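You operate a simulated robot arm through the tools that you are given. There is no shell and no other tool.

The job below is to be done with a simulated two-armed robot. You get a single attempt, and the scene is never put back.

Task
Warm the vat's milk to about 36 C while stirring, then add about 20 ml of rennet.
Fine: steam lever fully open to start, shut after; stir the rennet in, then stop the stirrer; lid shut while it stirs and at the end, no milk burnt on.

It is judged by the outcome, as a careful person would: the job done as asked, and still so three seconds after it is handed in. It fails if anything else is knocked over, pushed out of place, dropped, spilled or broken. A push-on lid holds only when it is set on centred and level and pressed home; a screw cap is set on level and turned clockwise until tight.

Robot
Two 6-joint arms with two-finger grippers on one trunk that stands fixed in place. Base frame: the origin is at the foot of the trunk, x ahead of it, y to its left, z up. Readings come in mm, rad, newtons and seconds.
The left shoulder is at [30, 178, 1063], the right one opposite. With the tool pointing down near the work surface each hand reaches from about 460 to 840 mm from the base axis, measured 20 degrees to its own side. Payload 2.54 kg a hand.
The TCP of each hand is the grasp point between the finger pads, 30 mm short of the fingertips. In the tool frame z runs along the fingers and y along their closing line. The gripper opens to 116 mm; its body begins 95 mm behind the TCP.
Orientation is that of the tool frame in the base frame, as a unit quaternion [x, y, z, w]. With the fingers straight down and closing along the base's y, the tool's x points along the base's -x, its y along +y and its z along -z.

Tools
- The arms move only by the tool drive_tool. It takes "left_rows", "right_rows" or both (then of equal length, played together; a hand with none holds still); each is text: rows parted by semicolons, each of 6 numbers parted by spaces: the shift along the tool's x, y, z in mm, then the turn, a rotation vector about the tool's x, y, z in degrees. In form: dx dy dz rx ry rz; .... A call has 1 to 20 rows; each row is the pose to reach, as a shift and turn from the pose commanded when the call began, along the tool's axes at that moment. "left_grip" and "right_grip" are, for a hand that has rows, the gripper command, from -1 (shut) to 1 (fully open), values between in proportion, set as the call begins (left out, the last holds). Each row takes 0.2 s and may step no farther than 50 mm and 0.15 rad from the row before; otherwise, or with a gripper value out of range, the whole call is refused. A pose out of reach is approached as far as the arm can. The call stops where the force on the tool passes 70 N (or 10 N more than at its start, if that is more) or the arm is blocked; 0.2 s more then pass. The fingers move at their own pace (about 153 mm/s each) and stop on an object; they squeeze with about 37 N. The grip force told is the motor's: it shows also when the fingers shut on nothing. Time passes only in rows, and 0.2 s behind the last, so rows that repeat a pose let the fingers close. The reply holds the time, the measured pose of the TCP, the force on the tool along the base axes, the opening and the grip force, in the units named above and with some noise, with the torque about the TCP (base axes, N m) and any sound that the robot's microphone picked up, and new pictures: "show" is both (left out), scene, wrist or none (wrist: the cameras of the hands that moved).
- Cameras (640 x 400 px; columns grow to the right, rows downward): "scene" is now at [40.8, -12.8, 1793.4]; the picture's right is [-0.14, -0.99, 0.00], its down [-0.75, 0.11, -0.66] and it looks along [0.65, -0.09, -0.75] (base axes); focal length 317 px, centre (320, 200). "left" rides on the left gripper at [69, 15, -122] in its tool frame; the picture's right is [-0.21, 0.98, 0.00], its down [-0.83, -0.18, -0.53] and it looks along [-0.52, -0.11, 0.85] (tool axes); focal length 251 px, centre (320, 200). "right" rides on the right gripper at [69, -15, -122] in its tool frame; the picture's right is [0.21, 0.98, 0.00], its down [-0.83, 0.18, -0.53] and it looks along [-0.52, 0.11, 0.85] (tool axes); focal length 251 px, centre (320, 200).
- raise_lower(by): moves the trunk up (or, below 0, down) by that many mm; the arms and the scene camera ride with it, the base frame stays. It gives what a move gives, with no picture.
- pan_tilt(pan, tilt): turns the head with the scene camera to pan (to the left, within 2.496 rad either way) and tilt (down, from -0.506 to 1.204), counted from straight ahead of the robot. It gives what a move gives, and a new picture of the scene camera.
- pixel_to_xyz(camera, pixels): for up to 12 pixels [column, row] of the newest picture of that camera ("zoom" is the newest enlarged one), the place [x, y, z] in the base frame of the surface seen there, good to about 2 mm, but the place of the scene camera against the robot may be out by one fixed shift of up to 18 mm in any direction. No time passes.
- zoom(camera, box): a new picture of the part [left, top, right, bottom] of that camera's present view, enlarged. No time passes.
- sign_off(): hands the job in; it is judged then, once.

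Unless the task says otherwise, let go and move clear before handing in.

The tools are called after "Call:" as a command line: name --argument value ..., lists and objects as JSON in quotes. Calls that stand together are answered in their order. drive_tool: Moves the arms, as the interface text tells. Its arguments: {"type":"object","properties":{"left_rows":{"type":"string"},"left_grip":{"type":"number"},"right_rows":{"type":"string"},"right_grip":{"type":"number"},"show":{"type":"string","enum":["both","scene","wrist","none"]}},"required":[]} The other tools are called the same way: raise_lower (by) moves the trunk up or down; pan_tilt (pan, tilt) turns the head that bears the scene camera; pixel_to_xyz (camera, pixels) gives the place of the surface under pixels of a picture; zoom (camera, box) takes an enlarged picture of a part of a camera's view; sign_off () hands the job in.

At the start:

```text
time_s: 0.0
left_position: [458.6, 202.1, 1181.9]
left_ee_rot: [0.0, 1.0, 0.0, 0.0]
left_ft_force: [0.8, 0.0, -0.7]
left_torque: [0.01, -0.03, 0.0]
left_gripper_width: 116.0
left_grasp_force: 0.0
right_position: [459.5, -204.2, 1164.3]
right_ee_rot: [0.0, 1.0, 0.0, 0.0]
right_ft_force: [-0.1, -0.1, -0.3]
right_torque: [0.05, 0.04, -0.02]
right_gripper_width: 115.8
right_grasp_force: 0.1
trunk travel left (down, up): [-275.0, 265.0]
head pan, tilt (commanded): [-0.145, 0.855]
```

scene: 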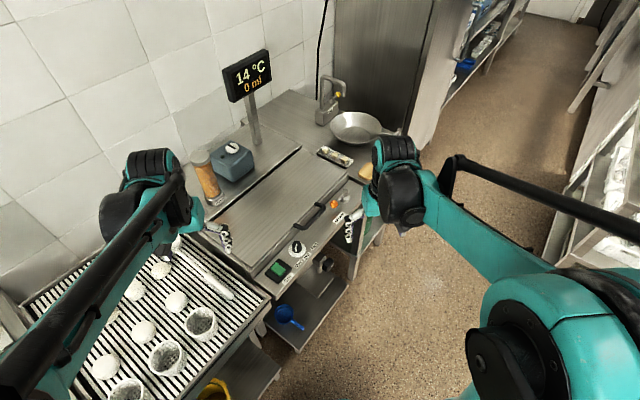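
right: 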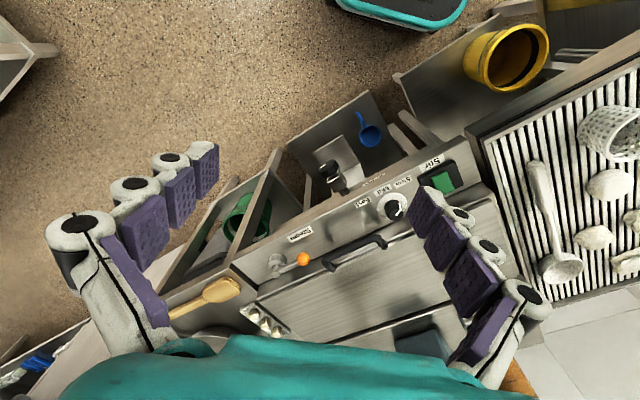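
left: 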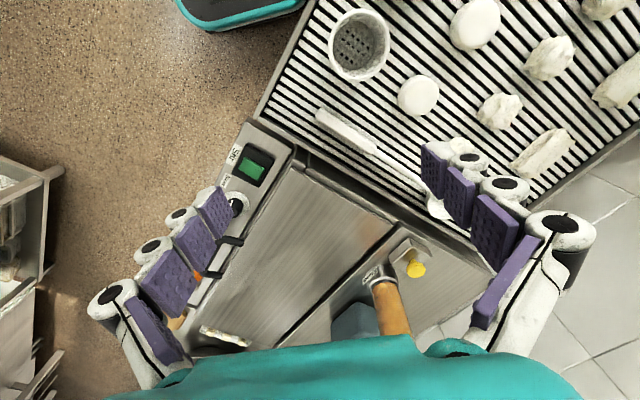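

The scene picture shows the vat with its lid (about 280,190), a display at (247,75) reading 14 °C / 0 ml, a blue dosing box at (232,160), and controls on the front. I'll zoom in on these to read them.

Call:
zoom --camera "scene" --box '[240, 170, 400, 290]'

Call:
zoom --camera "scene" --box '[180, 40, 380, 200]'

Call:
zoom --camera "right" --box '[220, 140, 480, 340]'

Call:
zoom --camera "left" --box '[160, 120, 460, 370]'

```text
3.33 times, centred on (320, 230) of scene
```

zoom: 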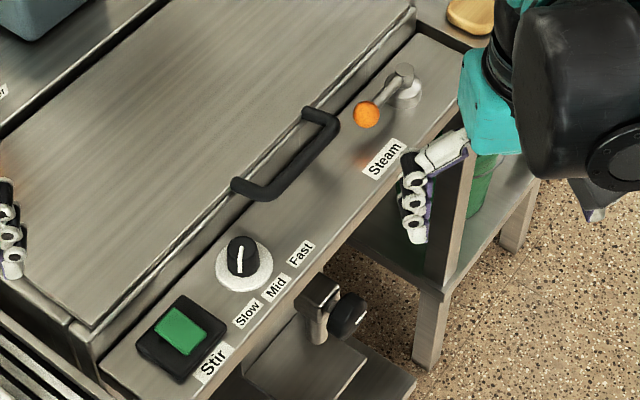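

```text
2.50 times, centred on (280, 120) of scene
```

zoom: 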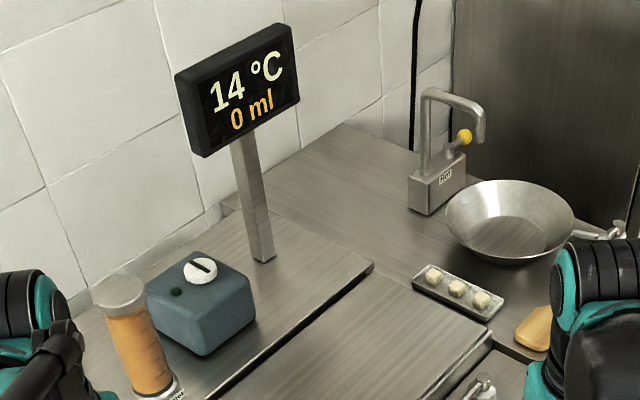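

```text
2.00 times, centred on (350, 240) of right
```

zoom: 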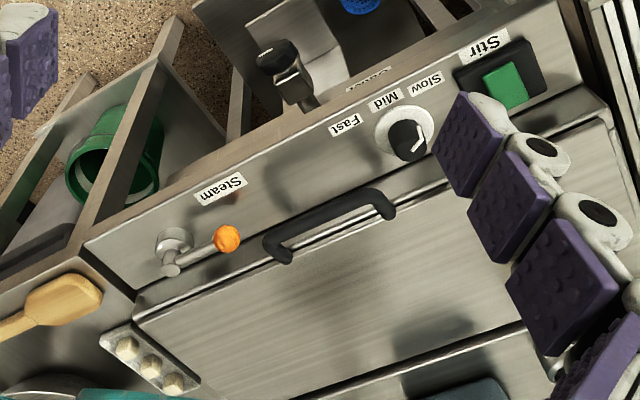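

```text
1.60 times, centred on (310, 245) of left
```

zoom: 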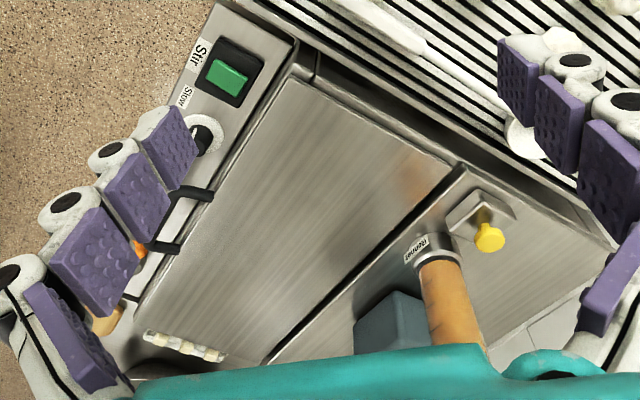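

The vat front has a green "Stir" rocker, a Slow/Mid/Fast dial, a lid handle, and an orange "Steam" lever. Behind the lid stands an amber "Rennet" column with a yellow knob. I'll locate these parts and zoom on the rennet unit.

Call:
zoom --camera "left" --box '[330, 220, 470, 350]'

Call:
pixel_to_xyz --camera "left" --pixels '[[252, 168], [240, 150], [416, 269], [405, 240], [378, 275], [395, 310], [237, 205], [290, 170], [390, 235], [200, 325], [360, 315], [345, 280]]'

Call:
pixel_to_xyz --camera "right" --pixels '[[303, 259], [276, 258], [275, 268], [397, 208], [440, 180], [430, 185], [335, 265], [380, 243], [358, 254], [300, 238], [258, 290], [490, 190]]'

Call:
pixel_to_xyz --camera "scene" --pixels '[[332, 204], [342, 190], [297, 247], [277, 269], [305, 217], [320, 204], [207, 152], [232, 150], [208, 190], [235, 170], [247, 80], [280, 190]]'

```text
3.08 times, centred on (400, 285) of left
```

zoom: 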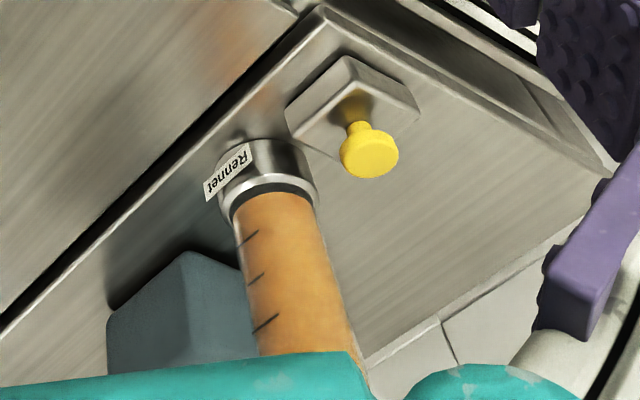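

```text
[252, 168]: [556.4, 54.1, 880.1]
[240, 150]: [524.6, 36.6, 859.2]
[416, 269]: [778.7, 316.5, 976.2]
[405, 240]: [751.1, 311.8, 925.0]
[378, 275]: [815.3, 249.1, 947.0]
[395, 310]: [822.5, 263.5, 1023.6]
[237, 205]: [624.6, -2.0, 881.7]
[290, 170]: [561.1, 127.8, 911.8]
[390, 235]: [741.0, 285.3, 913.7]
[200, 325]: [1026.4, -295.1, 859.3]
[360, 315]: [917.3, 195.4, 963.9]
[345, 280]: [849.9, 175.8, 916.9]
```

```text
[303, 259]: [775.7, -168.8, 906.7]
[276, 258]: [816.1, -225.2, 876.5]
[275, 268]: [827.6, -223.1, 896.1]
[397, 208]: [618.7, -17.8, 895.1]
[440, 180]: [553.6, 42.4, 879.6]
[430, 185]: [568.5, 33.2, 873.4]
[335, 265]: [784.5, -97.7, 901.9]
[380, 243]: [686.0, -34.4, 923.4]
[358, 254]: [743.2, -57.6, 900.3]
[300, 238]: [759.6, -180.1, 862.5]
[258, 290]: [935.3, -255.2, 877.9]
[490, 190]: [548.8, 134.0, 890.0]
```

```text
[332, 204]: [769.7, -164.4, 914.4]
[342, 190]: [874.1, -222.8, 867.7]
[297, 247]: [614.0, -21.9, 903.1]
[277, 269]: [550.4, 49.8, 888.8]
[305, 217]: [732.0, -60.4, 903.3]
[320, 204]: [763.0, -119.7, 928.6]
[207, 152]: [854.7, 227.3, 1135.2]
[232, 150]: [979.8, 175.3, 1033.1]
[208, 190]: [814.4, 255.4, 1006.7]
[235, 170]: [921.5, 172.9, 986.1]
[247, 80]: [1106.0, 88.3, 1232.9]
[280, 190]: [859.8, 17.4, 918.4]
```

The rocker is near (555,50,880), the dial (619,-18,895), the steam knob (776,-169,907) and the rennet knob (779,316,976). I'll zoom further before moving.

Call:
zoom --camera "scene" --box '[180, 130, 260, 210]'

Call:
zoom --camera "scene" --box '[310, 170, 360, 220]'

Call:
zoom --camera "scene" --box '[255, 225, 315, 285]'

Call:
zoom --camera "right" --box '[250, 230, 330, 290]'

Call:
zoom --camera "left" --box '[210, 130, 300, 230]'

```text
5.00 times, centred on (220, 170) of scene
```

zoom: 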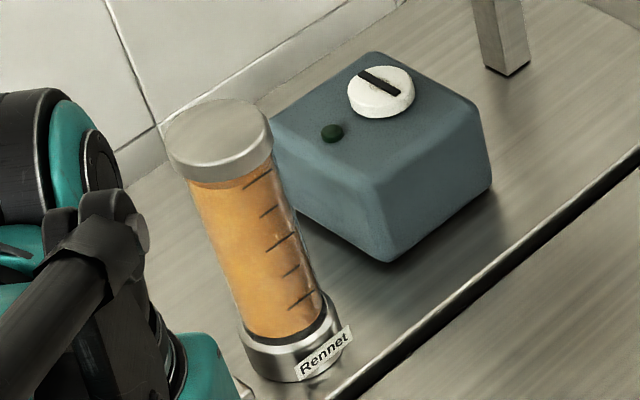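

```text
8.00 times, centred on (335, 195) of scene
```

zoom: 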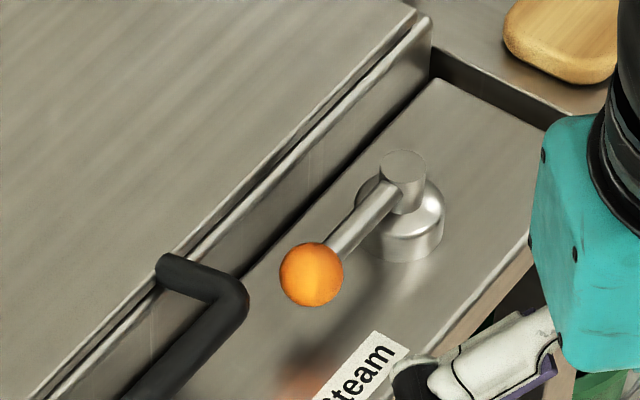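

```text
6.67 times, centred on (285, 255) of scene
```

zoom: 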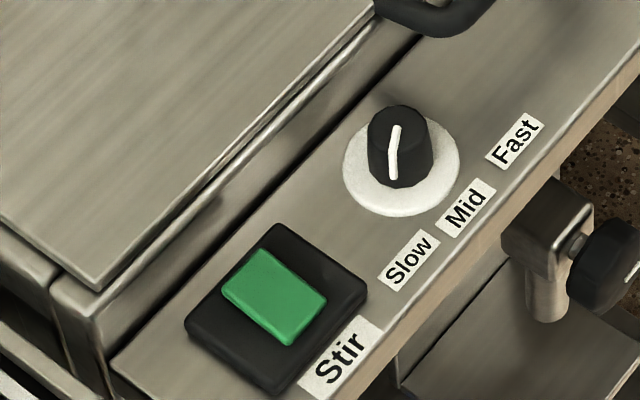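

```text
6.67 times, centred on (290, 260) of right
```

zoom: 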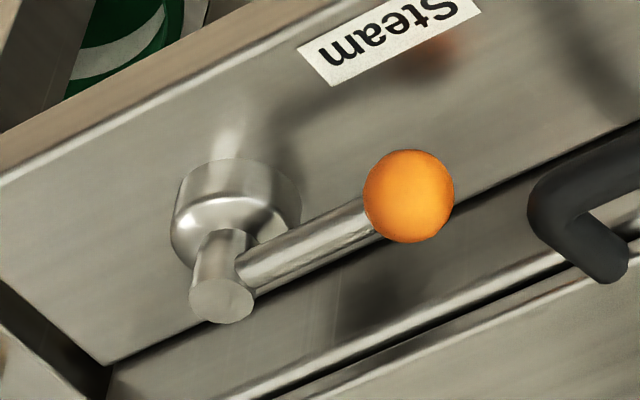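

```text
4.00 times, centred on (255, 180) of left
```

zoom: 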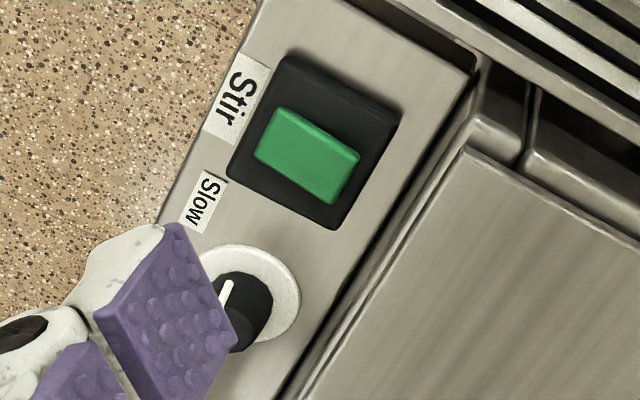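

The lever lies along the panel pointing toward the dial, whose pointer is at Slow, and the Stir button is a green push button. I'll sample the panel, lid and lever shapes for accurate geometry.

Call:
pixel_to_xyz --camera "right" --pixels '[[278, 252], [276, 259], [277, 269], [283, 267], [292, 264], [299, 260], [305, 260], [303, 255], [304, 266], [245, 258], [262, 285], [310, 220]]'

Call:
pixel_to_xyz --camera "left" --pixels '[[253, 163], [247, 165], [257, 172], [262, 166], [243, 160], [262, 180], [270, 160], [285, 140], [230, 215], [233, 192], [243, 190], [260, 200]]'

Call:
pixel_to_xyz --camera "scene" --pixels '[[225, 200], [300, 150], [340, 175], [300, 205], [260, 240], [240, 250], [265, 258], [280, 150], [310, 210], [288, 228], [326, 200], [322, 162]]'

```text
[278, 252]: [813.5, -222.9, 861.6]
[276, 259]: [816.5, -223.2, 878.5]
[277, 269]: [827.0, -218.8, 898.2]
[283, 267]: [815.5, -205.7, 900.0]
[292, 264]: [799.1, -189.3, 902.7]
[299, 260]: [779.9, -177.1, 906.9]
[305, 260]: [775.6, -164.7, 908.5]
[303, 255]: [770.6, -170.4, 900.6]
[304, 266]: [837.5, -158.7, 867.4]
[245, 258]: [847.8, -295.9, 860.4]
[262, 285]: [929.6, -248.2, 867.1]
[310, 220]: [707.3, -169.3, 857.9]
```

```text
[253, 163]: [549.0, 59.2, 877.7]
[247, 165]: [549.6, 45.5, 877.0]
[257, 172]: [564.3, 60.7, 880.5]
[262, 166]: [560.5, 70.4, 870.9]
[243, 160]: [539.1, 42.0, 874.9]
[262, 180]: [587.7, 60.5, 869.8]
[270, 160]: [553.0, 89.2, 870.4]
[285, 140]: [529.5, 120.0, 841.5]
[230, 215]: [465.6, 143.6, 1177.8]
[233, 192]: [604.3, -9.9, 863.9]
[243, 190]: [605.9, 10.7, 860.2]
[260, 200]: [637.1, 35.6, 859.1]
```

```text
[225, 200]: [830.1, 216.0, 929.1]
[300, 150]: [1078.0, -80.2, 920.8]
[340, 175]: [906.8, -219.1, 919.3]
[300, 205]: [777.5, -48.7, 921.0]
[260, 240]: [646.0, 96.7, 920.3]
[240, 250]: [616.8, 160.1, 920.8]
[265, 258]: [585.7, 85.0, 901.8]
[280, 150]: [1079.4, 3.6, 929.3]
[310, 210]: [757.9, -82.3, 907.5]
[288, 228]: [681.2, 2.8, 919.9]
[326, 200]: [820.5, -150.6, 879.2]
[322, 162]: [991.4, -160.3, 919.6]
```

The panel is level at z≈860 and the lid is flat at z≈912. The lever axis is near (826,-222), with the ball centred near (786,-167,897). To know the clearance to the rim, I'll measure my own fingers from the wrist pictures.

Call:
zoom --camera "right" --box '[40, 130, 240, 330]'

Call:
pixel_to_xyz --camera "right" --pixels '[[205, 165], [215, 150], [195, 147], [170, 160], [183, 178], [130, 190], [75, 225], [140, 235], [165, 152], [210, 185], [125, 183], [150, 300]]'

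Call:
pixel_to_xyz --camera "right" --pixels '[[420, 195], [440, 205], [460, 215], [440, 240], [480, 245], [490, 250], [520, 290], [540, 300], [480, 280], [415, 215], [450, 290], [500, 350]]'

Call:
zoom --camera "right" --box '[380, 160, 560, 360]'

```text
2.00 times, centred on (140, 230) of right
```

zoom: 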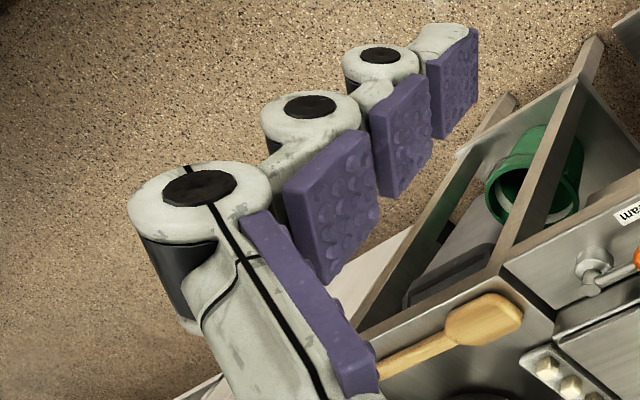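

```text
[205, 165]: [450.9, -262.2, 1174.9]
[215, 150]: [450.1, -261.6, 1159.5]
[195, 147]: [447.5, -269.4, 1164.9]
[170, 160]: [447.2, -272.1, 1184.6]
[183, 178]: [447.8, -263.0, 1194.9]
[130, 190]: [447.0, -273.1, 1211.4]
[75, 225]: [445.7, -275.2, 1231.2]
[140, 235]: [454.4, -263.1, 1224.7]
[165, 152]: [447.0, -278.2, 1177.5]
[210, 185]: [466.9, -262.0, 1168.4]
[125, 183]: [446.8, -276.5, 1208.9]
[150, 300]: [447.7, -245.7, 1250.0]
```

```text
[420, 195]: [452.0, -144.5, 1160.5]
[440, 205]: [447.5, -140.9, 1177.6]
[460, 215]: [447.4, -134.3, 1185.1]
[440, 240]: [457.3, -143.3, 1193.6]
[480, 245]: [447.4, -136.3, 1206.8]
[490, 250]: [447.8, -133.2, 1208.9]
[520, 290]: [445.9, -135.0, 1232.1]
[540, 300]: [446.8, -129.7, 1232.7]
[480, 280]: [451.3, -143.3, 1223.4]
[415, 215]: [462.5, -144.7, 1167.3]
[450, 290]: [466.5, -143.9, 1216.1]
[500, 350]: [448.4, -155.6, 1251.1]
```

```text
2.00 times, centred on (470, 260) of right
```

zoom: 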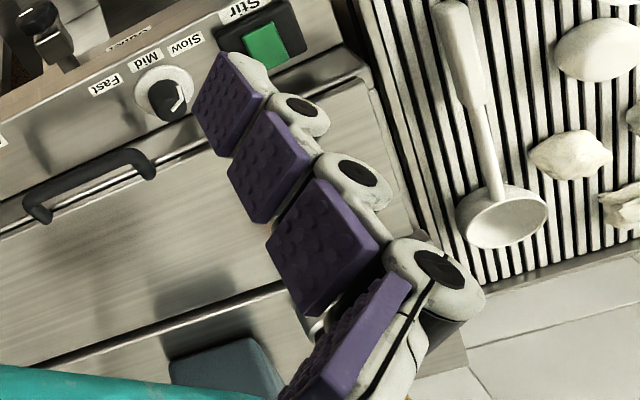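

My distal finger segments are only about 12 mm thick, so one will fit behind the ball. Before moving, I'll check the dial's pointer and the button surface more closely.

Call:
zoom --camera "right" --box '[340, 150, 460, 230]'

Call:
zoom --camera "scene" --box '[280, 230, 320, 260]'

Call:
zoom --camera "scene" --box '[260, 255, 300, 285]'

```text
5.00 times, centred on (400, 190) of right
```

zoom: 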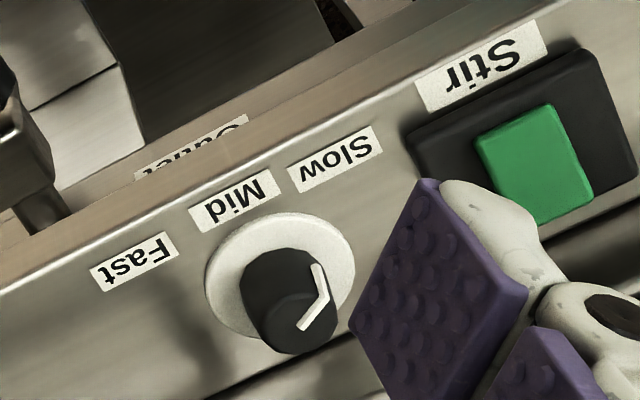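

```text
13.33 times, centred on (300, 245) of scene
```

zoom: 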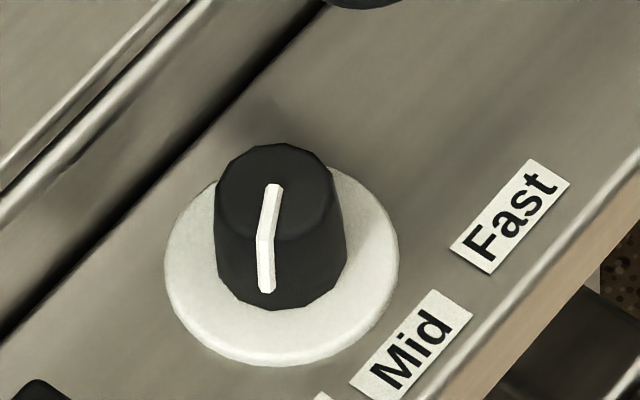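

```text
13.33 times, centred on (280, 270) of scene
```

zoom: 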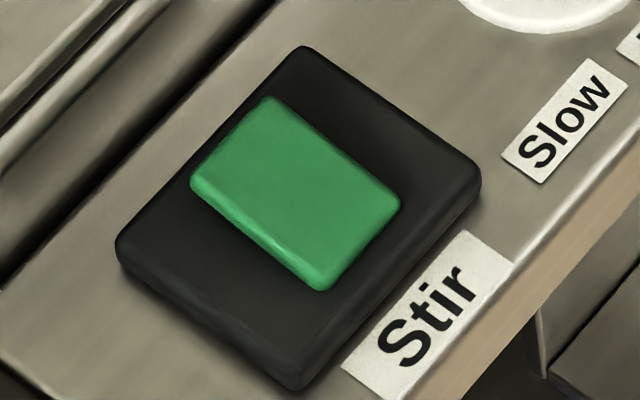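

The dial points at Slow, and the green Stir switch may be a rocker tilted front to back. I'll sample heights on it in the latest zoom.

Call:
pixel_to_xyz --camera "zoom" --pixels '[[265, 110], [230, 150], [205, 178], [280, 150], [250, 185], [330, 170], [300, 210], [270, 230], [380, 205], [350, 240], [325, 270], [440, 190]]'

Call:
pixel_to_xyz --camera "left" --pixels '[[245, 158], [250, 161], [255, 164], [260, 167], [243, 163], [248, 166], [253, 170], [258, 174], [241, 168], [246, 171], [251, 175], [256, 179]]'

Call:
pixel_to_xyz --camera "right" --pixels '[[436, 175], [441, 172], [446, 170], [437, 180], [442, 178], [448, 176], [442, 184], [447, 182], [452, 180], [446, 190], [451, 188], [456, 186]]'

```text
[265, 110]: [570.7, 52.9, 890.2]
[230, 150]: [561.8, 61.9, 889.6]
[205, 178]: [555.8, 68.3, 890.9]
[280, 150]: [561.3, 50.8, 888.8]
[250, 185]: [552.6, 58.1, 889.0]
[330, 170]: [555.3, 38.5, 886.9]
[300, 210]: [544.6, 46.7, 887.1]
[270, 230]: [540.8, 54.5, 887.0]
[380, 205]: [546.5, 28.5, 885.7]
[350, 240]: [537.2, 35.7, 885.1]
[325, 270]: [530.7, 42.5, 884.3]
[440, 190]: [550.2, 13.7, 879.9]
```

```text
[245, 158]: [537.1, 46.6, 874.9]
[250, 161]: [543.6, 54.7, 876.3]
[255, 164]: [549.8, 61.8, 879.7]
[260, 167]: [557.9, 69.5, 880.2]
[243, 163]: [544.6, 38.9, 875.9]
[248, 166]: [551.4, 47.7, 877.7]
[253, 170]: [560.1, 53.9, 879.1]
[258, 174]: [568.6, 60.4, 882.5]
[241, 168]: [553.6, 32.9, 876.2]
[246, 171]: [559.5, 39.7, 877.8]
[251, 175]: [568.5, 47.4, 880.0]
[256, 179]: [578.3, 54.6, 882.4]
```

```text
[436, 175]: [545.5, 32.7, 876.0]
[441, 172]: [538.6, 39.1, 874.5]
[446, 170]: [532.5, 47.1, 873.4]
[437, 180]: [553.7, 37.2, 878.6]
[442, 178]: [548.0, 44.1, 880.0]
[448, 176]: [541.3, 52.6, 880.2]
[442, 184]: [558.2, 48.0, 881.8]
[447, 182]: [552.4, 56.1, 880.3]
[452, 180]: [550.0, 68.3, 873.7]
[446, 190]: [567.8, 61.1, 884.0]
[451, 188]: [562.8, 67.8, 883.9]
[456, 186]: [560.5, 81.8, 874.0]
```

The rocker is tilted: its front edge is at z≈875 and its back edge at z≈882, so I'll press the back end. I'll bring the closed left hand to hover over it, and the right hand to hover over the steam ball yawed across the lever.

Call:
drive_tool --left_rows "-11 -13.8 21.2 0 0 -4.5;-22 -27.5 42.4 0 0 -9;-33 -41.3 63.6 0 0 -13.5;-44 -55 84.8 0 0 -18;-55.5 -68.8 106 0 0 -22.5;-66.5 -82.6 127.2 0 0 -27;-77.6 -96.3 148.4 0 0 -31.5;-88.7 -110 169.6 0 0 -36;-99.8 -123.8 190.8 0 0 -40.5;-110.9 -137.6 212 0 0 -45" --right_rows "-32.65 3.67 17.93 0 0 4.5;-65.3 7.3 35.9 0 0 9;-98 11 53.8 0 0 13.5;-130.6 14.7 71.7 0 0 18;-163.3 18.4 89.7 0 0 22.5;-195.9 22 107.6 0 0 27;-228.6 25.7 125.5 0 0 31.5;-261.2 29.4 143.4 0 0 36;-293.9 33 161.4 0 0 40.5;-326.5 36.7 179.3 0 0 45" --left_grip -1 --right_grip -0.2

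```text
time_s: 2.2
left_position: [568.6, 62.7, 967.5]
left_ee_rot: [-0.383, 0.924, 0.001, -0.001]
left_ft_force: [0.8, -0.2, -0.2]
left_torque: [0.03, 0.01, -0.04]
left_gripper_width: 0.0
left_grasp_force: 28.7
right_position: [787.7, -168.2, 981.9]
right_ee_rot: [0.383, 0.924, 0.0, -0.001]
right_ft_force: [0.5, -0.2, -0.6]
right_torque: [0.02, 0.03, 0.0]
right_gripper_width: 46.5
right_grasp_force: 0.0
trunk travel left (down, up): [-275.0, 265.0]
head pan, tilt (commanded): [-0.145, 0.855]
```

scene: 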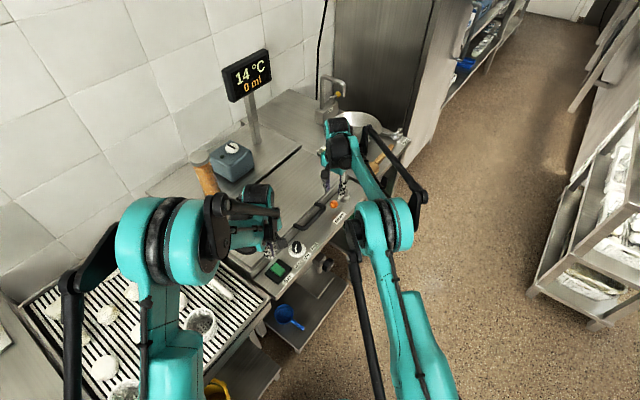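
right: 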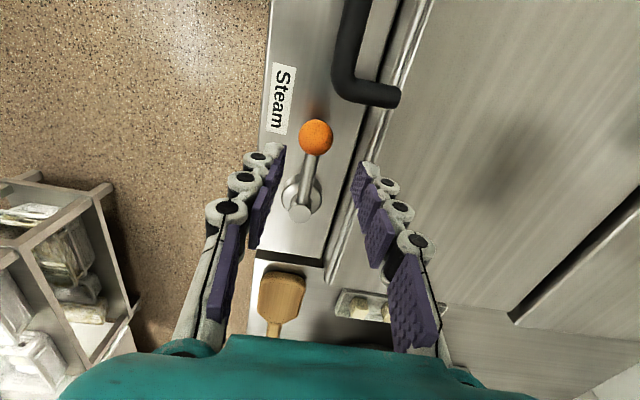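
left: 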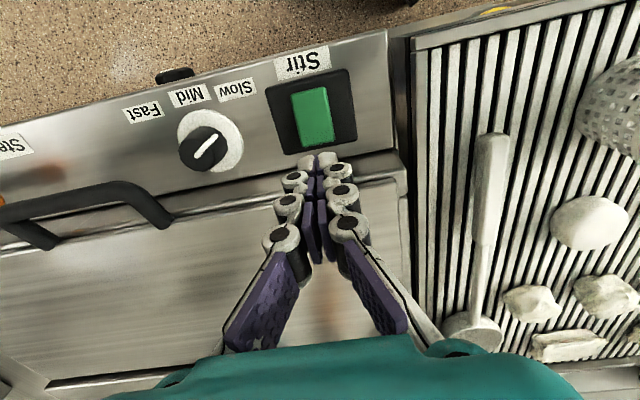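

Both hands hover in place: the right camera shows the ball at (316,138) with the axis cap near (301,212), and the left camera shows the rocker at (312,115). I'll measure them from close up.

Call:
pixel_to_xyz --camera "right" --pixels '[[316, 137], [310, 130], [323, 145], [307, 175], [301, 212], [295, 205], [308, 205], [290, 195], [315, 190], [345, 190], [345, 130], [370, 160]]'

Call:
pixel_to_xyz --camera "left" --pixels '[[300, 92], [322, 88], [305, 115], [322, 113], [308, 140], [328, 138], [340, 145], [300, 150], [318, 100], [345, 160], [318, 128], [360, 165]]'

Call:
zoom --camera "right" --box '[240, 80, 400, 240]'

Call:
zoom --camera "left" --box '[160, 50, 400, 200]'

```text
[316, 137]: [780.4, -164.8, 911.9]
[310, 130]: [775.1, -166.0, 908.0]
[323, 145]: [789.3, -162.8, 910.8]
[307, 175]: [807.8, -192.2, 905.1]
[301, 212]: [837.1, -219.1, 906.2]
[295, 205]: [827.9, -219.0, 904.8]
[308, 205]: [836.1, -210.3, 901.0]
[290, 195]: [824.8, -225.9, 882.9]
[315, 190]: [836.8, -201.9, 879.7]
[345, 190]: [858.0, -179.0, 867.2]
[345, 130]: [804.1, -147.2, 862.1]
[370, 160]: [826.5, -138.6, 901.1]
```

```text
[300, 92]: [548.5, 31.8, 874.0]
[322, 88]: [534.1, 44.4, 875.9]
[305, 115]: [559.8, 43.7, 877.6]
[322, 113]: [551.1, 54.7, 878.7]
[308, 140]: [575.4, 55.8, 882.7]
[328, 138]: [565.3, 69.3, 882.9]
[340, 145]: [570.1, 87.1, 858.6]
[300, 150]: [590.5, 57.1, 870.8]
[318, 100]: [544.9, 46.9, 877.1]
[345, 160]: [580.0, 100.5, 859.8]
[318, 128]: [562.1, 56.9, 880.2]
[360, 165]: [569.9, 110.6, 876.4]
```

```text
2.50 times, centred on (320, 160) of right
```

zoom: 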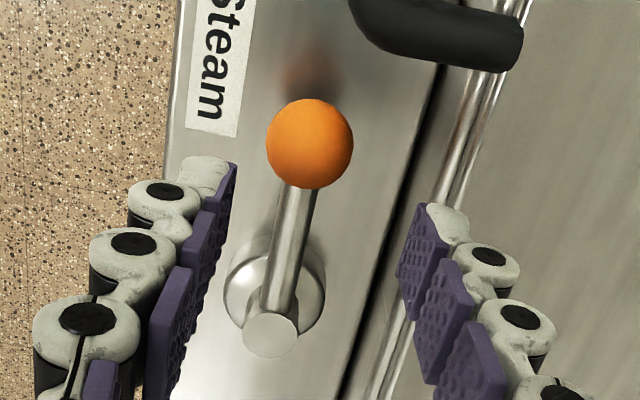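

```text
2.67 times, centred on (280, 125) of left
```

zoom: 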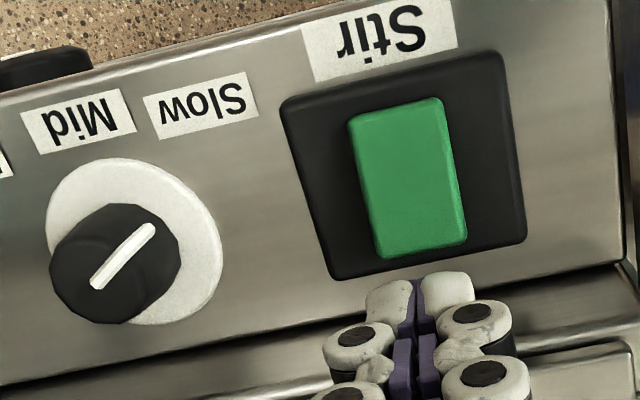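

The lever axis is at about (835,-218), with the arm pointing along the front to the ball at (784,-167,898). The rocker's raised back edge is centred at (570,62,883), right under my left fingers, so I'll press down on it.

Call:
drive_tool --left_rows "0 0 25 0 0 0;0 0 45 0 0 0;0 0 53 0 0 0;0 0 57 0 0 0;0 0 60 0 0 0;0 0 60 0 0 0" --show "both"

Call:
pixel_to_xyz --camera "right" --pixels '[[376, 108], [380, 100], [390, 105], [362, 100], [350, 95], [400, 95]]'

```text
time_s: 3.6
left_position: [569.2, 63.2, 909.4]
left_ee_rot: [-0.382, 0.924, 0.0, -0.001]
left_ft_force: [0.0, 0.1, 0.1]
left_torque: [-0.02, 0.02, 0.0]
left_gripper_width: 0.0
left_grasp_force: 28.8
right_position: [786.3, -167.2, 982.4]
right_ee_rot: [0.383, 0.924, 0.0, 0.0]
right_ft_force: [0.4, -0.6, -0.2]
right_torque: [0.01, 0.04, 0.0]
right_gripper_width: 46.5
right_grasp_force: 0.1
trunk travel left (down, up): [-275.0, 265.0]
head pan, tilt (commanded): [-0.145, 0.855]
```

scene: 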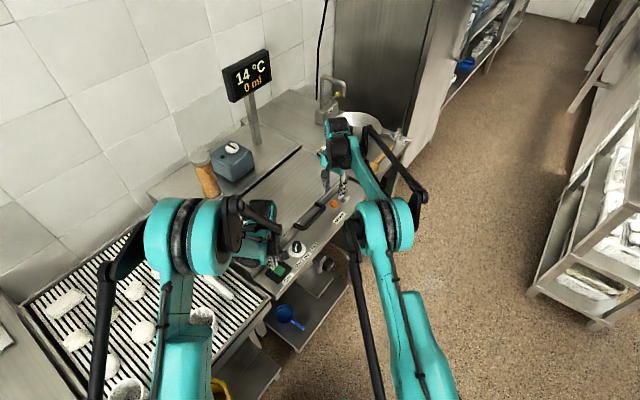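
left: 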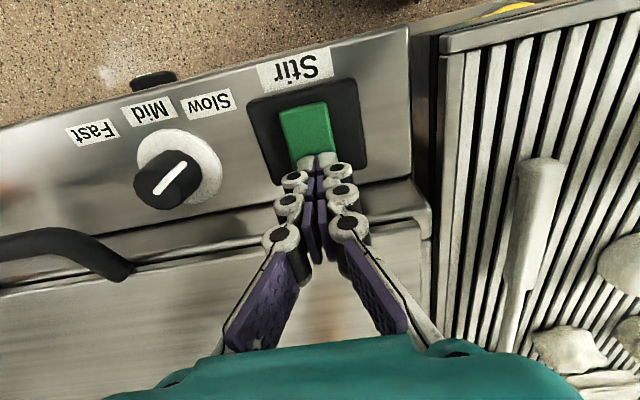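

```text
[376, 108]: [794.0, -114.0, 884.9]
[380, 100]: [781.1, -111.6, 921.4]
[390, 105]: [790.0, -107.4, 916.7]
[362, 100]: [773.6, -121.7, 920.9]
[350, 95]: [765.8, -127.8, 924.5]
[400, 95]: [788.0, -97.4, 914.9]
```

The tip is at z≈879 with no force yet and no sound, so the rocker isn't pressed. I'll go further down in small steps.

Call:
drive_tool --left_rows "0 0 2 0 0 0;0 0 4 0 0 0;0 0 6 0 0 0;0 0 6 0 0 0" --show "wrist"

```text
time_s: 4.6
left_position: [569.4, 63.7, 905.8]
left_ee_rot: [-0.384, 0.923, 0.0, 0.0]
left_ft_force: [10.5, 0.8, 41.1]
left_torque: [-0.25, 0.06, 0.26]
left_gripper_width: 5.7
left_grasp_force: 28.2
right_position: [784.6, -167.3, 984.4]
right_ee_rot: [0.383, 0.924, 0.0, 0.001]
right_ft_force: [-0.1, 0.9, -1.3]
right_torque: [-0.01, -0.01, -0.01]
right_gripper_width: 46.1
right_grasp_force: 0.0
trunk travel left (down, up): [-275.0, 265.0]
head pan, tilt (commanded): [-0.145, 0.855]
```

left: 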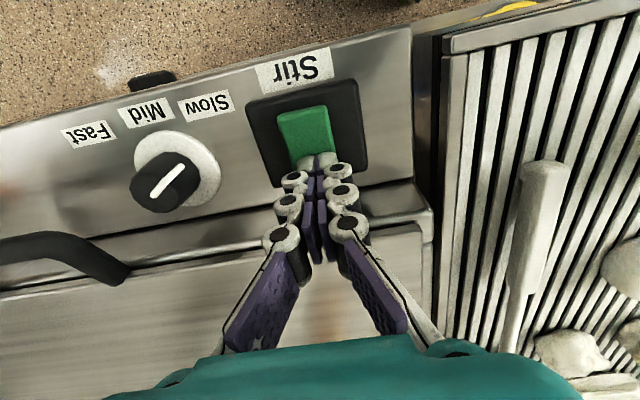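

There is 41 N of contact force at tip z≈876, and the fingers are slightly spread. I'll zoom in to see what the tips are touching.

Call:
zoom --camera "left" --box '[230, 70, 400, 200]'

Call:
pixel_to_xyz --camera "left" --pixels '[[285, 116], [320, 108], [300, 130], [325, 125], [295, 150], [330, 145], [307, 150], [275, 110], [270, 150], [350, 140], [340, 95], [345, 165]]'

```text
3.08 times, centred on (315, 135) of left
```

zoom: 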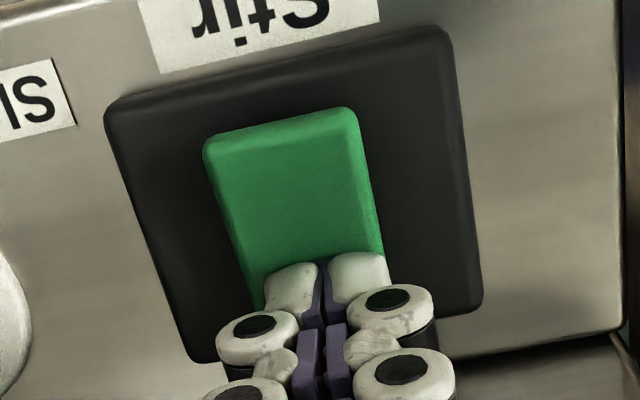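

```text
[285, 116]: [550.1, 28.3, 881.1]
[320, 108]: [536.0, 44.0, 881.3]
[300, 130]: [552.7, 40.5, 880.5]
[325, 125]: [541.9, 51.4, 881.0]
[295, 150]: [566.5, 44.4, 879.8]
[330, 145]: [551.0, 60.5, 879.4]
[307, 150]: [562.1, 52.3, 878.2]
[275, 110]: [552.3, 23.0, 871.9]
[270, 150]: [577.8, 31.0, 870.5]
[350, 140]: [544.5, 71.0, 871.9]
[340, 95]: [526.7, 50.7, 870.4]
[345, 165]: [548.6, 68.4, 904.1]
```

The rocker's front edge has risen from about 875 to 881, so it is tipping but may not have snapped over. I'll press 3 mm more.

Call:
drive_tool --left_rows "0 0 1.5 0 0 0;0 0 3 0 0 0;0 0 3 0 0 0" --show "wrist"

```text
time_s: 5.1
left_position: [568.1, 63.2, 905.3]
left_ee_rot: [-0.383, 0.924, -0.001, 0.002]
left_ft_force: [0.6, -0.3, 37.3]
left_torque: [-0.27, 0.24, -0.05]
left_gripper_width: 6.0
left_grasp_force: 28.6
right_position: [784.2, -167.7, 985.3]
right_ee_rot: [0.383, 0.924, 0.0, 0.002]
right_ft_force: [-0.4, -0.9, 0.2]
right_torque: [-0.02, 0.01, 0.01]
right_gripper_width: 46.2
right_grasp_force: 0.1
trunk travel left (down, up): [-275.0, 265.0]
head pan, tilt (commanded): [-0.145, 0.855]
stopped in row 2 (left hand): the force on the tool passed its limit at 75 N (the readings are from after the stop); the commanded pose is now the measured one
```

left: 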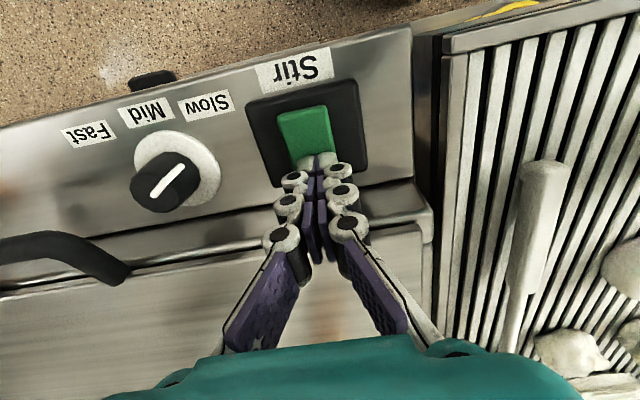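

The press stopped at 75 N, so the rocker end is bottomed. I'll lift clear and check whether it stayed tipped and whether the stirrer can be heard.

Call:
drive_tool --left_rows "0 0 -15 0 0 0;0 0 -40 0 0 0;0 0 -60 0 0 0;0 0 -60 0 0 0" --show "both"

Call:
pixel_to_xyz --camera "left" --pixels '[[300, 92], [322, 88], [305, 115], [322, 113], [308, 140], [328, 138], [300, 150], [318, 100], [318, 128]]'

Call:
zoom --camera "left" --box '[160, 50, 400, 200]'

```text
time_s: 6.1
left_position: [571.3, 63.3, 962.3]
left_ee_rot: [-0.383, 0.924, 0.0, 0.001]
left_ft_force: [0.2, 0.5, 0.3]
left_torque: [-0.03, -0.01, 0.02]
left_gripper_width: 0.3
left_grasp_force: 29.0
right_position: [786.9, -167.7, 983.0]
right_ee_rot: [0.382, 0.924, 0.001, 0.0]
right_ft_force: [-0.2, 0.2, -0.1]
right_torque: [-0.01, 0.04, 0.0]
right_gripper_width: 46.5
right_grasp_force: 0.0
trunk travel left (down, up): [-275.0, 265.0]
head pan, tilt (commanded): [-0.145, 0.855]
```

scene: 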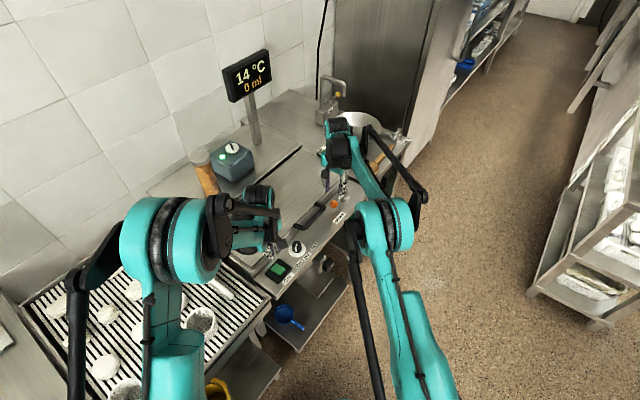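
left: 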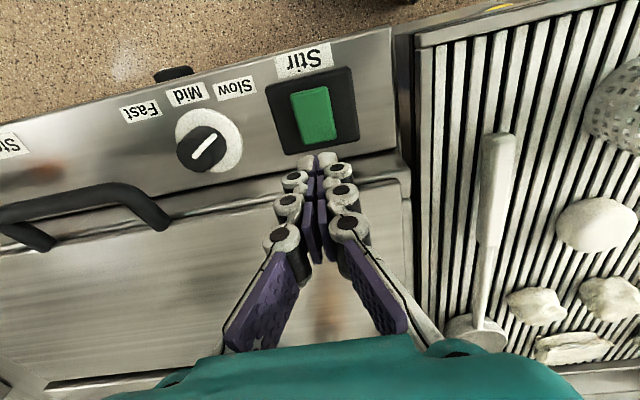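

```text
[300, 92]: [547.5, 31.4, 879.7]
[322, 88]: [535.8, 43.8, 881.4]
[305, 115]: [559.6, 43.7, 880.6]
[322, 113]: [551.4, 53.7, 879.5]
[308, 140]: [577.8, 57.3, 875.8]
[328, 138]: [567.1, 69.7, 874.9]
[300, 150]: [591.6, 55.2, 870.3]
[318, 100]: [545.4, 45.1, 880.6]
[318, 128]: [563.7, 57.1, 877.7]
```

```text
2.67 times, centred on (280, 125) of left
```

zoom: 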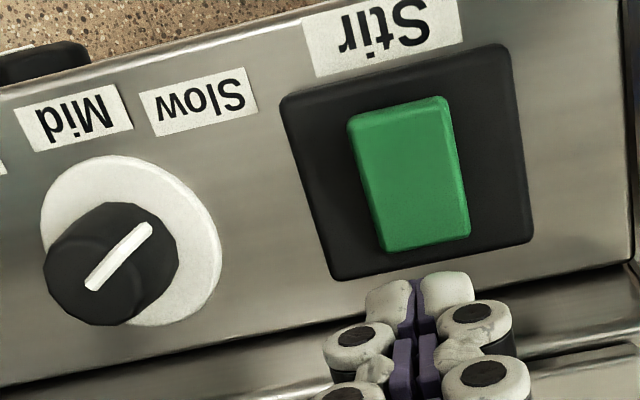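

The rocker has now tipped (front 881, back 875) and the blue box seems to show a bright spot near (222,156). I'll zoom to confirm that the stirrer motor is on.

Call:
zoom --camera "scene" --box '[200, 130, 270, 190]'

Call:
zoom --camera "scene" --box '[215, 40, 285, 110]'

```text
6.67 times, centred on (235, 160) of scene
```

zoom: 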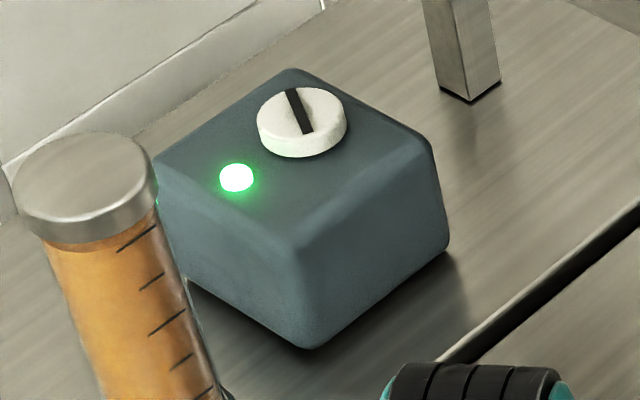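

```text
5.71 times, centred on (250, 75) of scene
```

zoom: 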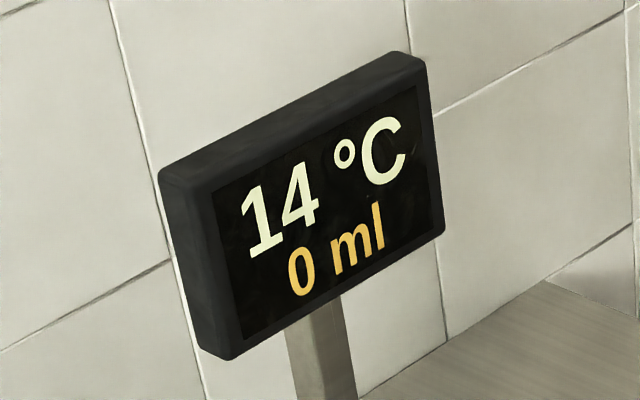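

The LED on the stirrer box is lit and its rotor slot has turned, so the stirrer runs (14 °C, 0 ml). With the steam still off, I'll bring the left hand near the rennet pump to inspect its yellow knob.

Call:
drive_tool --left_rows "-25.6 2.7 -20 0 0 7.5;-51.1 5.4 -40 0 0 15;-76.7 8.1 -60 0 0 22.5;-102.3 10.8 -80 0 0 30;-127.8 13.5 -100 0 0 37.5;-153.4 16.3 -118 0 0 45;-179 19 -118 0 0 52.5;-204.5 21.7 -118 0 0 60;-230 24.4 -118 0 0 67.5;-255.7 27 -118 0 0 75;-281.2 29.8 -118 0 0 82.5;-306.8 32.5 -118 0 0 90" --show "both"

```text
time_s: 8.7
left_position: [764.7, 306.1, 1080.1]
left_ee_rot: [0.384, 0.924, 0.0, 0.001]
left_ft_force: [-0.6, -0.1, -0.8]
left_torque: [-0.01, 0.03, -0.01]
left_gripper_width: 0.0
left_grasp_force: 28.7
right_position: [787.3, -167.5, 981.9]
right_ee_rot: [0.383, 0.924, 0.0, 0.0]
right_ft_force: [0.1, -0.1, -1.2]
right_torque: [-0.04, 0.0, 0.02]
right_gripper_width: 46.3
right_grasp_force: 0.0
trunk travel left (down, up): [-275.0, 265.0]
head pan, tilt (commanded): [-0.145, 0.855]
```

scene: 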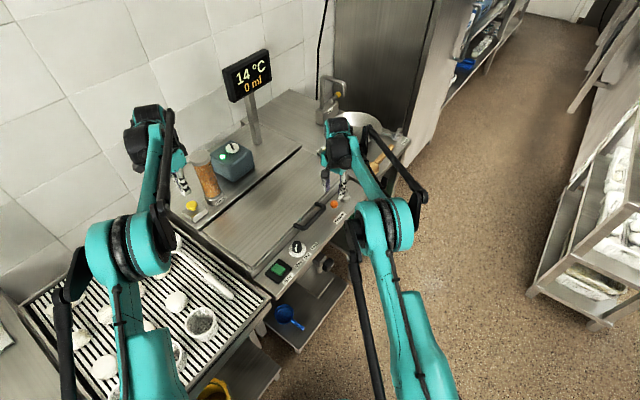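
left: 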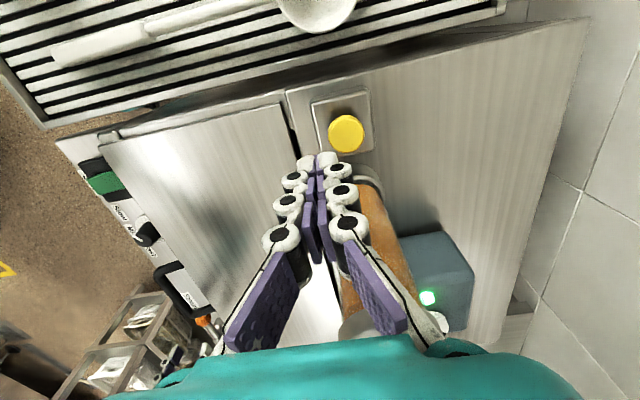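

The left hand reaches here fine; the yellow knob is at (346,133) in the left picture, on a square base. I'll measure the knob, base and column.

Call:
zoom --camera "left" --box '[290, 80, 410, 200]'

Call:
pixel_to_xyz --camera "left" --pixels '[[346, 133], [335, 128], [357, 130], [346, 118], [346, 148], [322, 110], [368, 98], [335, 110], [375, 180], [370, 200], [365, 330], [350, 320]]'

Call:
zoom --camera "scene" --box '[160, 130, 260, 230]'

Call:
pixel_to_xyz --camera "scene" --pixels '[[193, 205], [190, 207], [200, 215], [199, 155], [205, 160], [210, 180], [215, 195], [203, 158], [185, 185], [183, 192], [187, 178], [200, 220]]'

```text
3.33 times, centred on (350, 140) of left
```

zoom: 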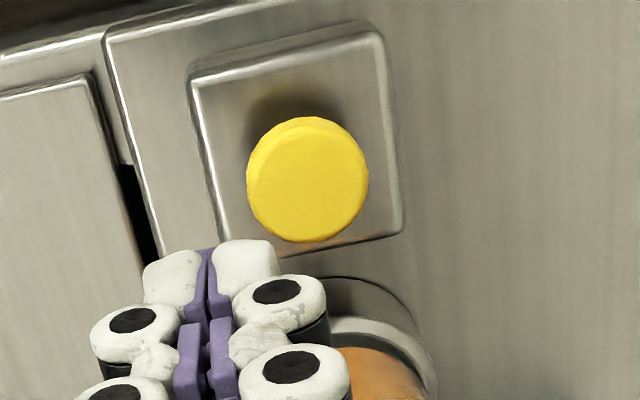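

```text
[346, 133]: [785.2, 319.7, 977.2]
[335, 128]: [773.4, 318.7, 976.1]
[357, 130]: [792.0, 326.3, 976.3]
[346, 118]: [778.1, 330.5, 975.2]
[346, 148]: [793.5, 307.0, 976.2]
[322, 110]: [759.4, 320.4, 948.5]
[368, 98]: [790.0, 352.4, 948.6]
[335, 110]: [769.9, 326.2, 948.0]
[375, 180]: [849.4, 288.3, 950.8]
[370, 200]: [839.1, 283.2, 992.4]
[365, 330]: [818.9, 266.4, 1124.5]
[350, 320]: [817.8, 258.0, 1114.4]
```

```text
4.00 times, centred on (210, 180) of scene
```

zoom: 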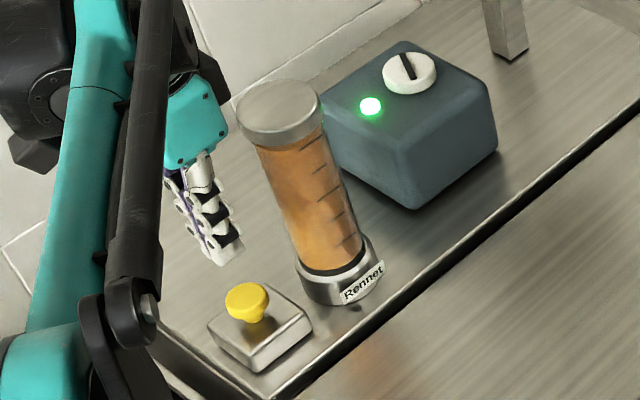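

```text
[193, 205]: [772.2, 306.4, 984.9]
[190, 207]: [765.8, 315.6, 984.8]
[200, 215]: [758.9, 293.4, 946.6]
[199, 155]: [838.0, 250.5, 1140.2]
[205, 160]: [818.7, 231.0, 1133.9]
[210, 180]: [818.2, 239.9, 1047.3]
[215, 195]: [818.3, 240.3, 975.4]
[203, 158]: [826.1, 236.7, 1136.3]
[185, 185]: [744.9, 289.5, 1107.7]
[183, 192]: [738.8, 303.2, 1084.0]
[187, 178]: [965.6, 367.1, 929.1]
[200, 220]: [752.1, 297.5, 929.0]
```

The knob top is at (784,319,977) on a stem above a box top at z 948, so it is a push plunger. The column stands 87 mm away with its top at z≈1132, so I need to know the gripper body's thickness before descending next to it.

Call:
zoom --camera "scene" --box '[120, 90, 220, 200]'

Call:
pixel_to_xyz --camera "scene" --pixels '[[165, 150], [170, 150], [175, 150], [180, 150], [185, 150], [170, 160], [175, 165], [180, 168], [185, 160], [150, 150], [145, 130], [155, 110]]'

Call:
pixel_to_xyz --camera "left" --pixels '[[230, 345], [320, 345], [420, 345], [250, 380], [320, 360], [320, 380], [400, 380], [150, 390], [300, 350], [380, 350], [480, 370], [520, 390]]'

```text
3.64 times, centred on (170, 145) of scene
```

zoom: 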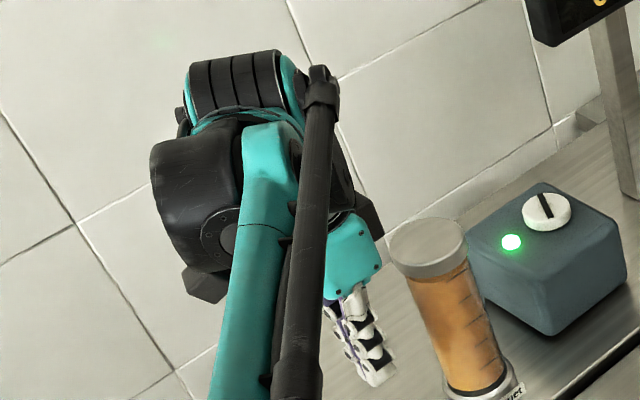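

```text
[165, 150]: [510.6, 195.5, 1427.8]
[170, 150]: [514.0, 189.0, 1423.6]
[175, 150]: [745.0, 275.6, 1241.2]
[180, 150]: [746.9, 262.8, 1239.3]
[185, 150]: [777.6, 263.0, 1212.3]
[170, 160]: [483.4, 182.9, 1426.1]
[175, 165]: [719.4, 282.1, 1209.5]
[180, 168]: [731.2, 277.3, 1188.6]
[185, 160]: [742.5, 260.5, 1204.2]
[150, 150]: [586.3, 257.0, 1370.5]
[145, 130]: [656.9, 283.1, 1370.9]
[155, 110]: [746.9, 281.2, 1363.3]
```

```text
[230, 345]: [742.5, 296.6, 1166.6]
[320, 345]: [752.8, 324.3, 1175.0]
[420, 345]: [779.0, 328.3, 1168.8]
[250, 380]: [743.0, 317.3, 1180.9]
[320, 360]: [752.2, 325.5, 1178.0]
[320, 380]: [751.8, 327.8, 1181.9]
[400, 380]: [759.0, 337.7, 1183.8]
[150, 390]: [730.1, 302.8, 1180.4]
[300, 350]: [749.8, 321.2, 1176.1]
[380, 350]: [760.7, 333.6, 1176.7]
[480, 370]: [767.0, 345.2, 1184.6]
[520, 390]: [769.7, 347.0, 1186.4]
```

The gripper body reaches about 43 mm behind the fingers, so I'll tilt the left tool 15° away from the column and hover 25 mm above the knob. At the same time I'll lower the open right fingers around the orange ball.

Call:
drive_tool --left_rows "-1 6 0 0 -5 0;-2 12 10 0 -10 0;-4.2 23.1 25 0 -15 0;-4.2 23.1 40 0 -15 0;-4.2 23.1 47 0 -15 0" --right_rows "2.1 -2.1 20 0 0 0;2.1 -2.1 40 0 0 0;2.1 -2.1 58 0 0 0;2.1 -2.1 70 0 0 0;2.1 -2.1 77 0 0 0" --show "both"

```text
time_s: 9.9
left_position: [782.8, 318.0, 1034.6]
left_ee_rot: [0.379, 0.916, -0.05, 0.121]
left_ft_force: [1.4, -0.1, -0.3]
left_torque: [0.05, 0.03, 0.0]
left_gripper_width: 0.3
left_grasp_force: 28.5
right_position: [784.0, -167.2, 906.7]
right_ee_rot: [0.382, 0.924, 0.0, 0.0]
right_ft_force: [-0.1, 0.0, 0.3]
right_torque: [0.02, 0.03, 0.01]
right_gripper_width: 46.4
right_grasp_force: 0.0
trunk travel left (down, up): [-275.0, 265.0]
head pan, tilt (commanded): [-0.145, 0.855]
```

scene: 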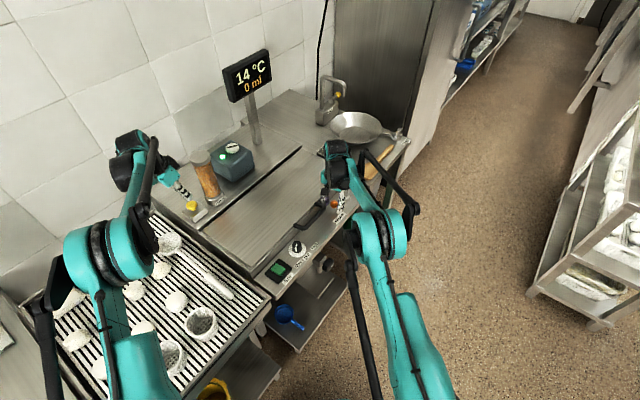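
right: 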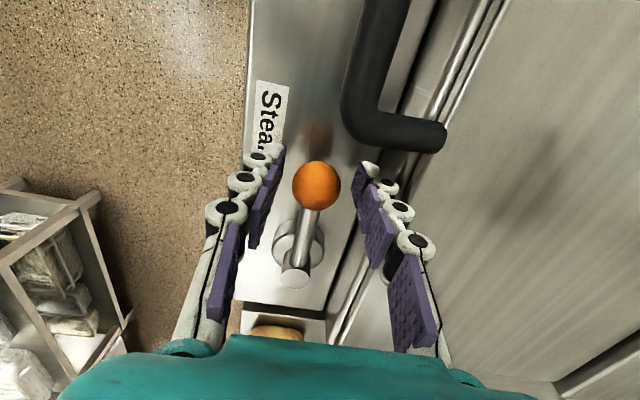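
left: 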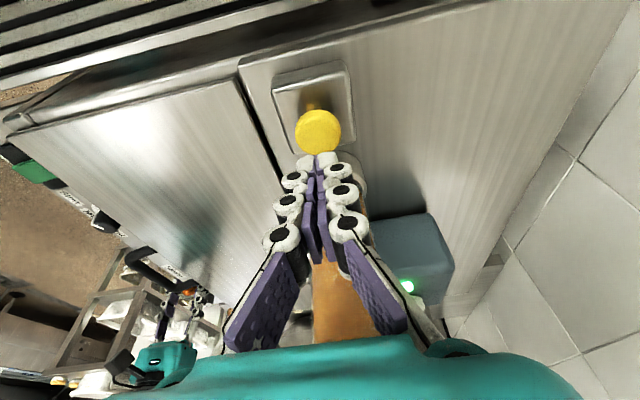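

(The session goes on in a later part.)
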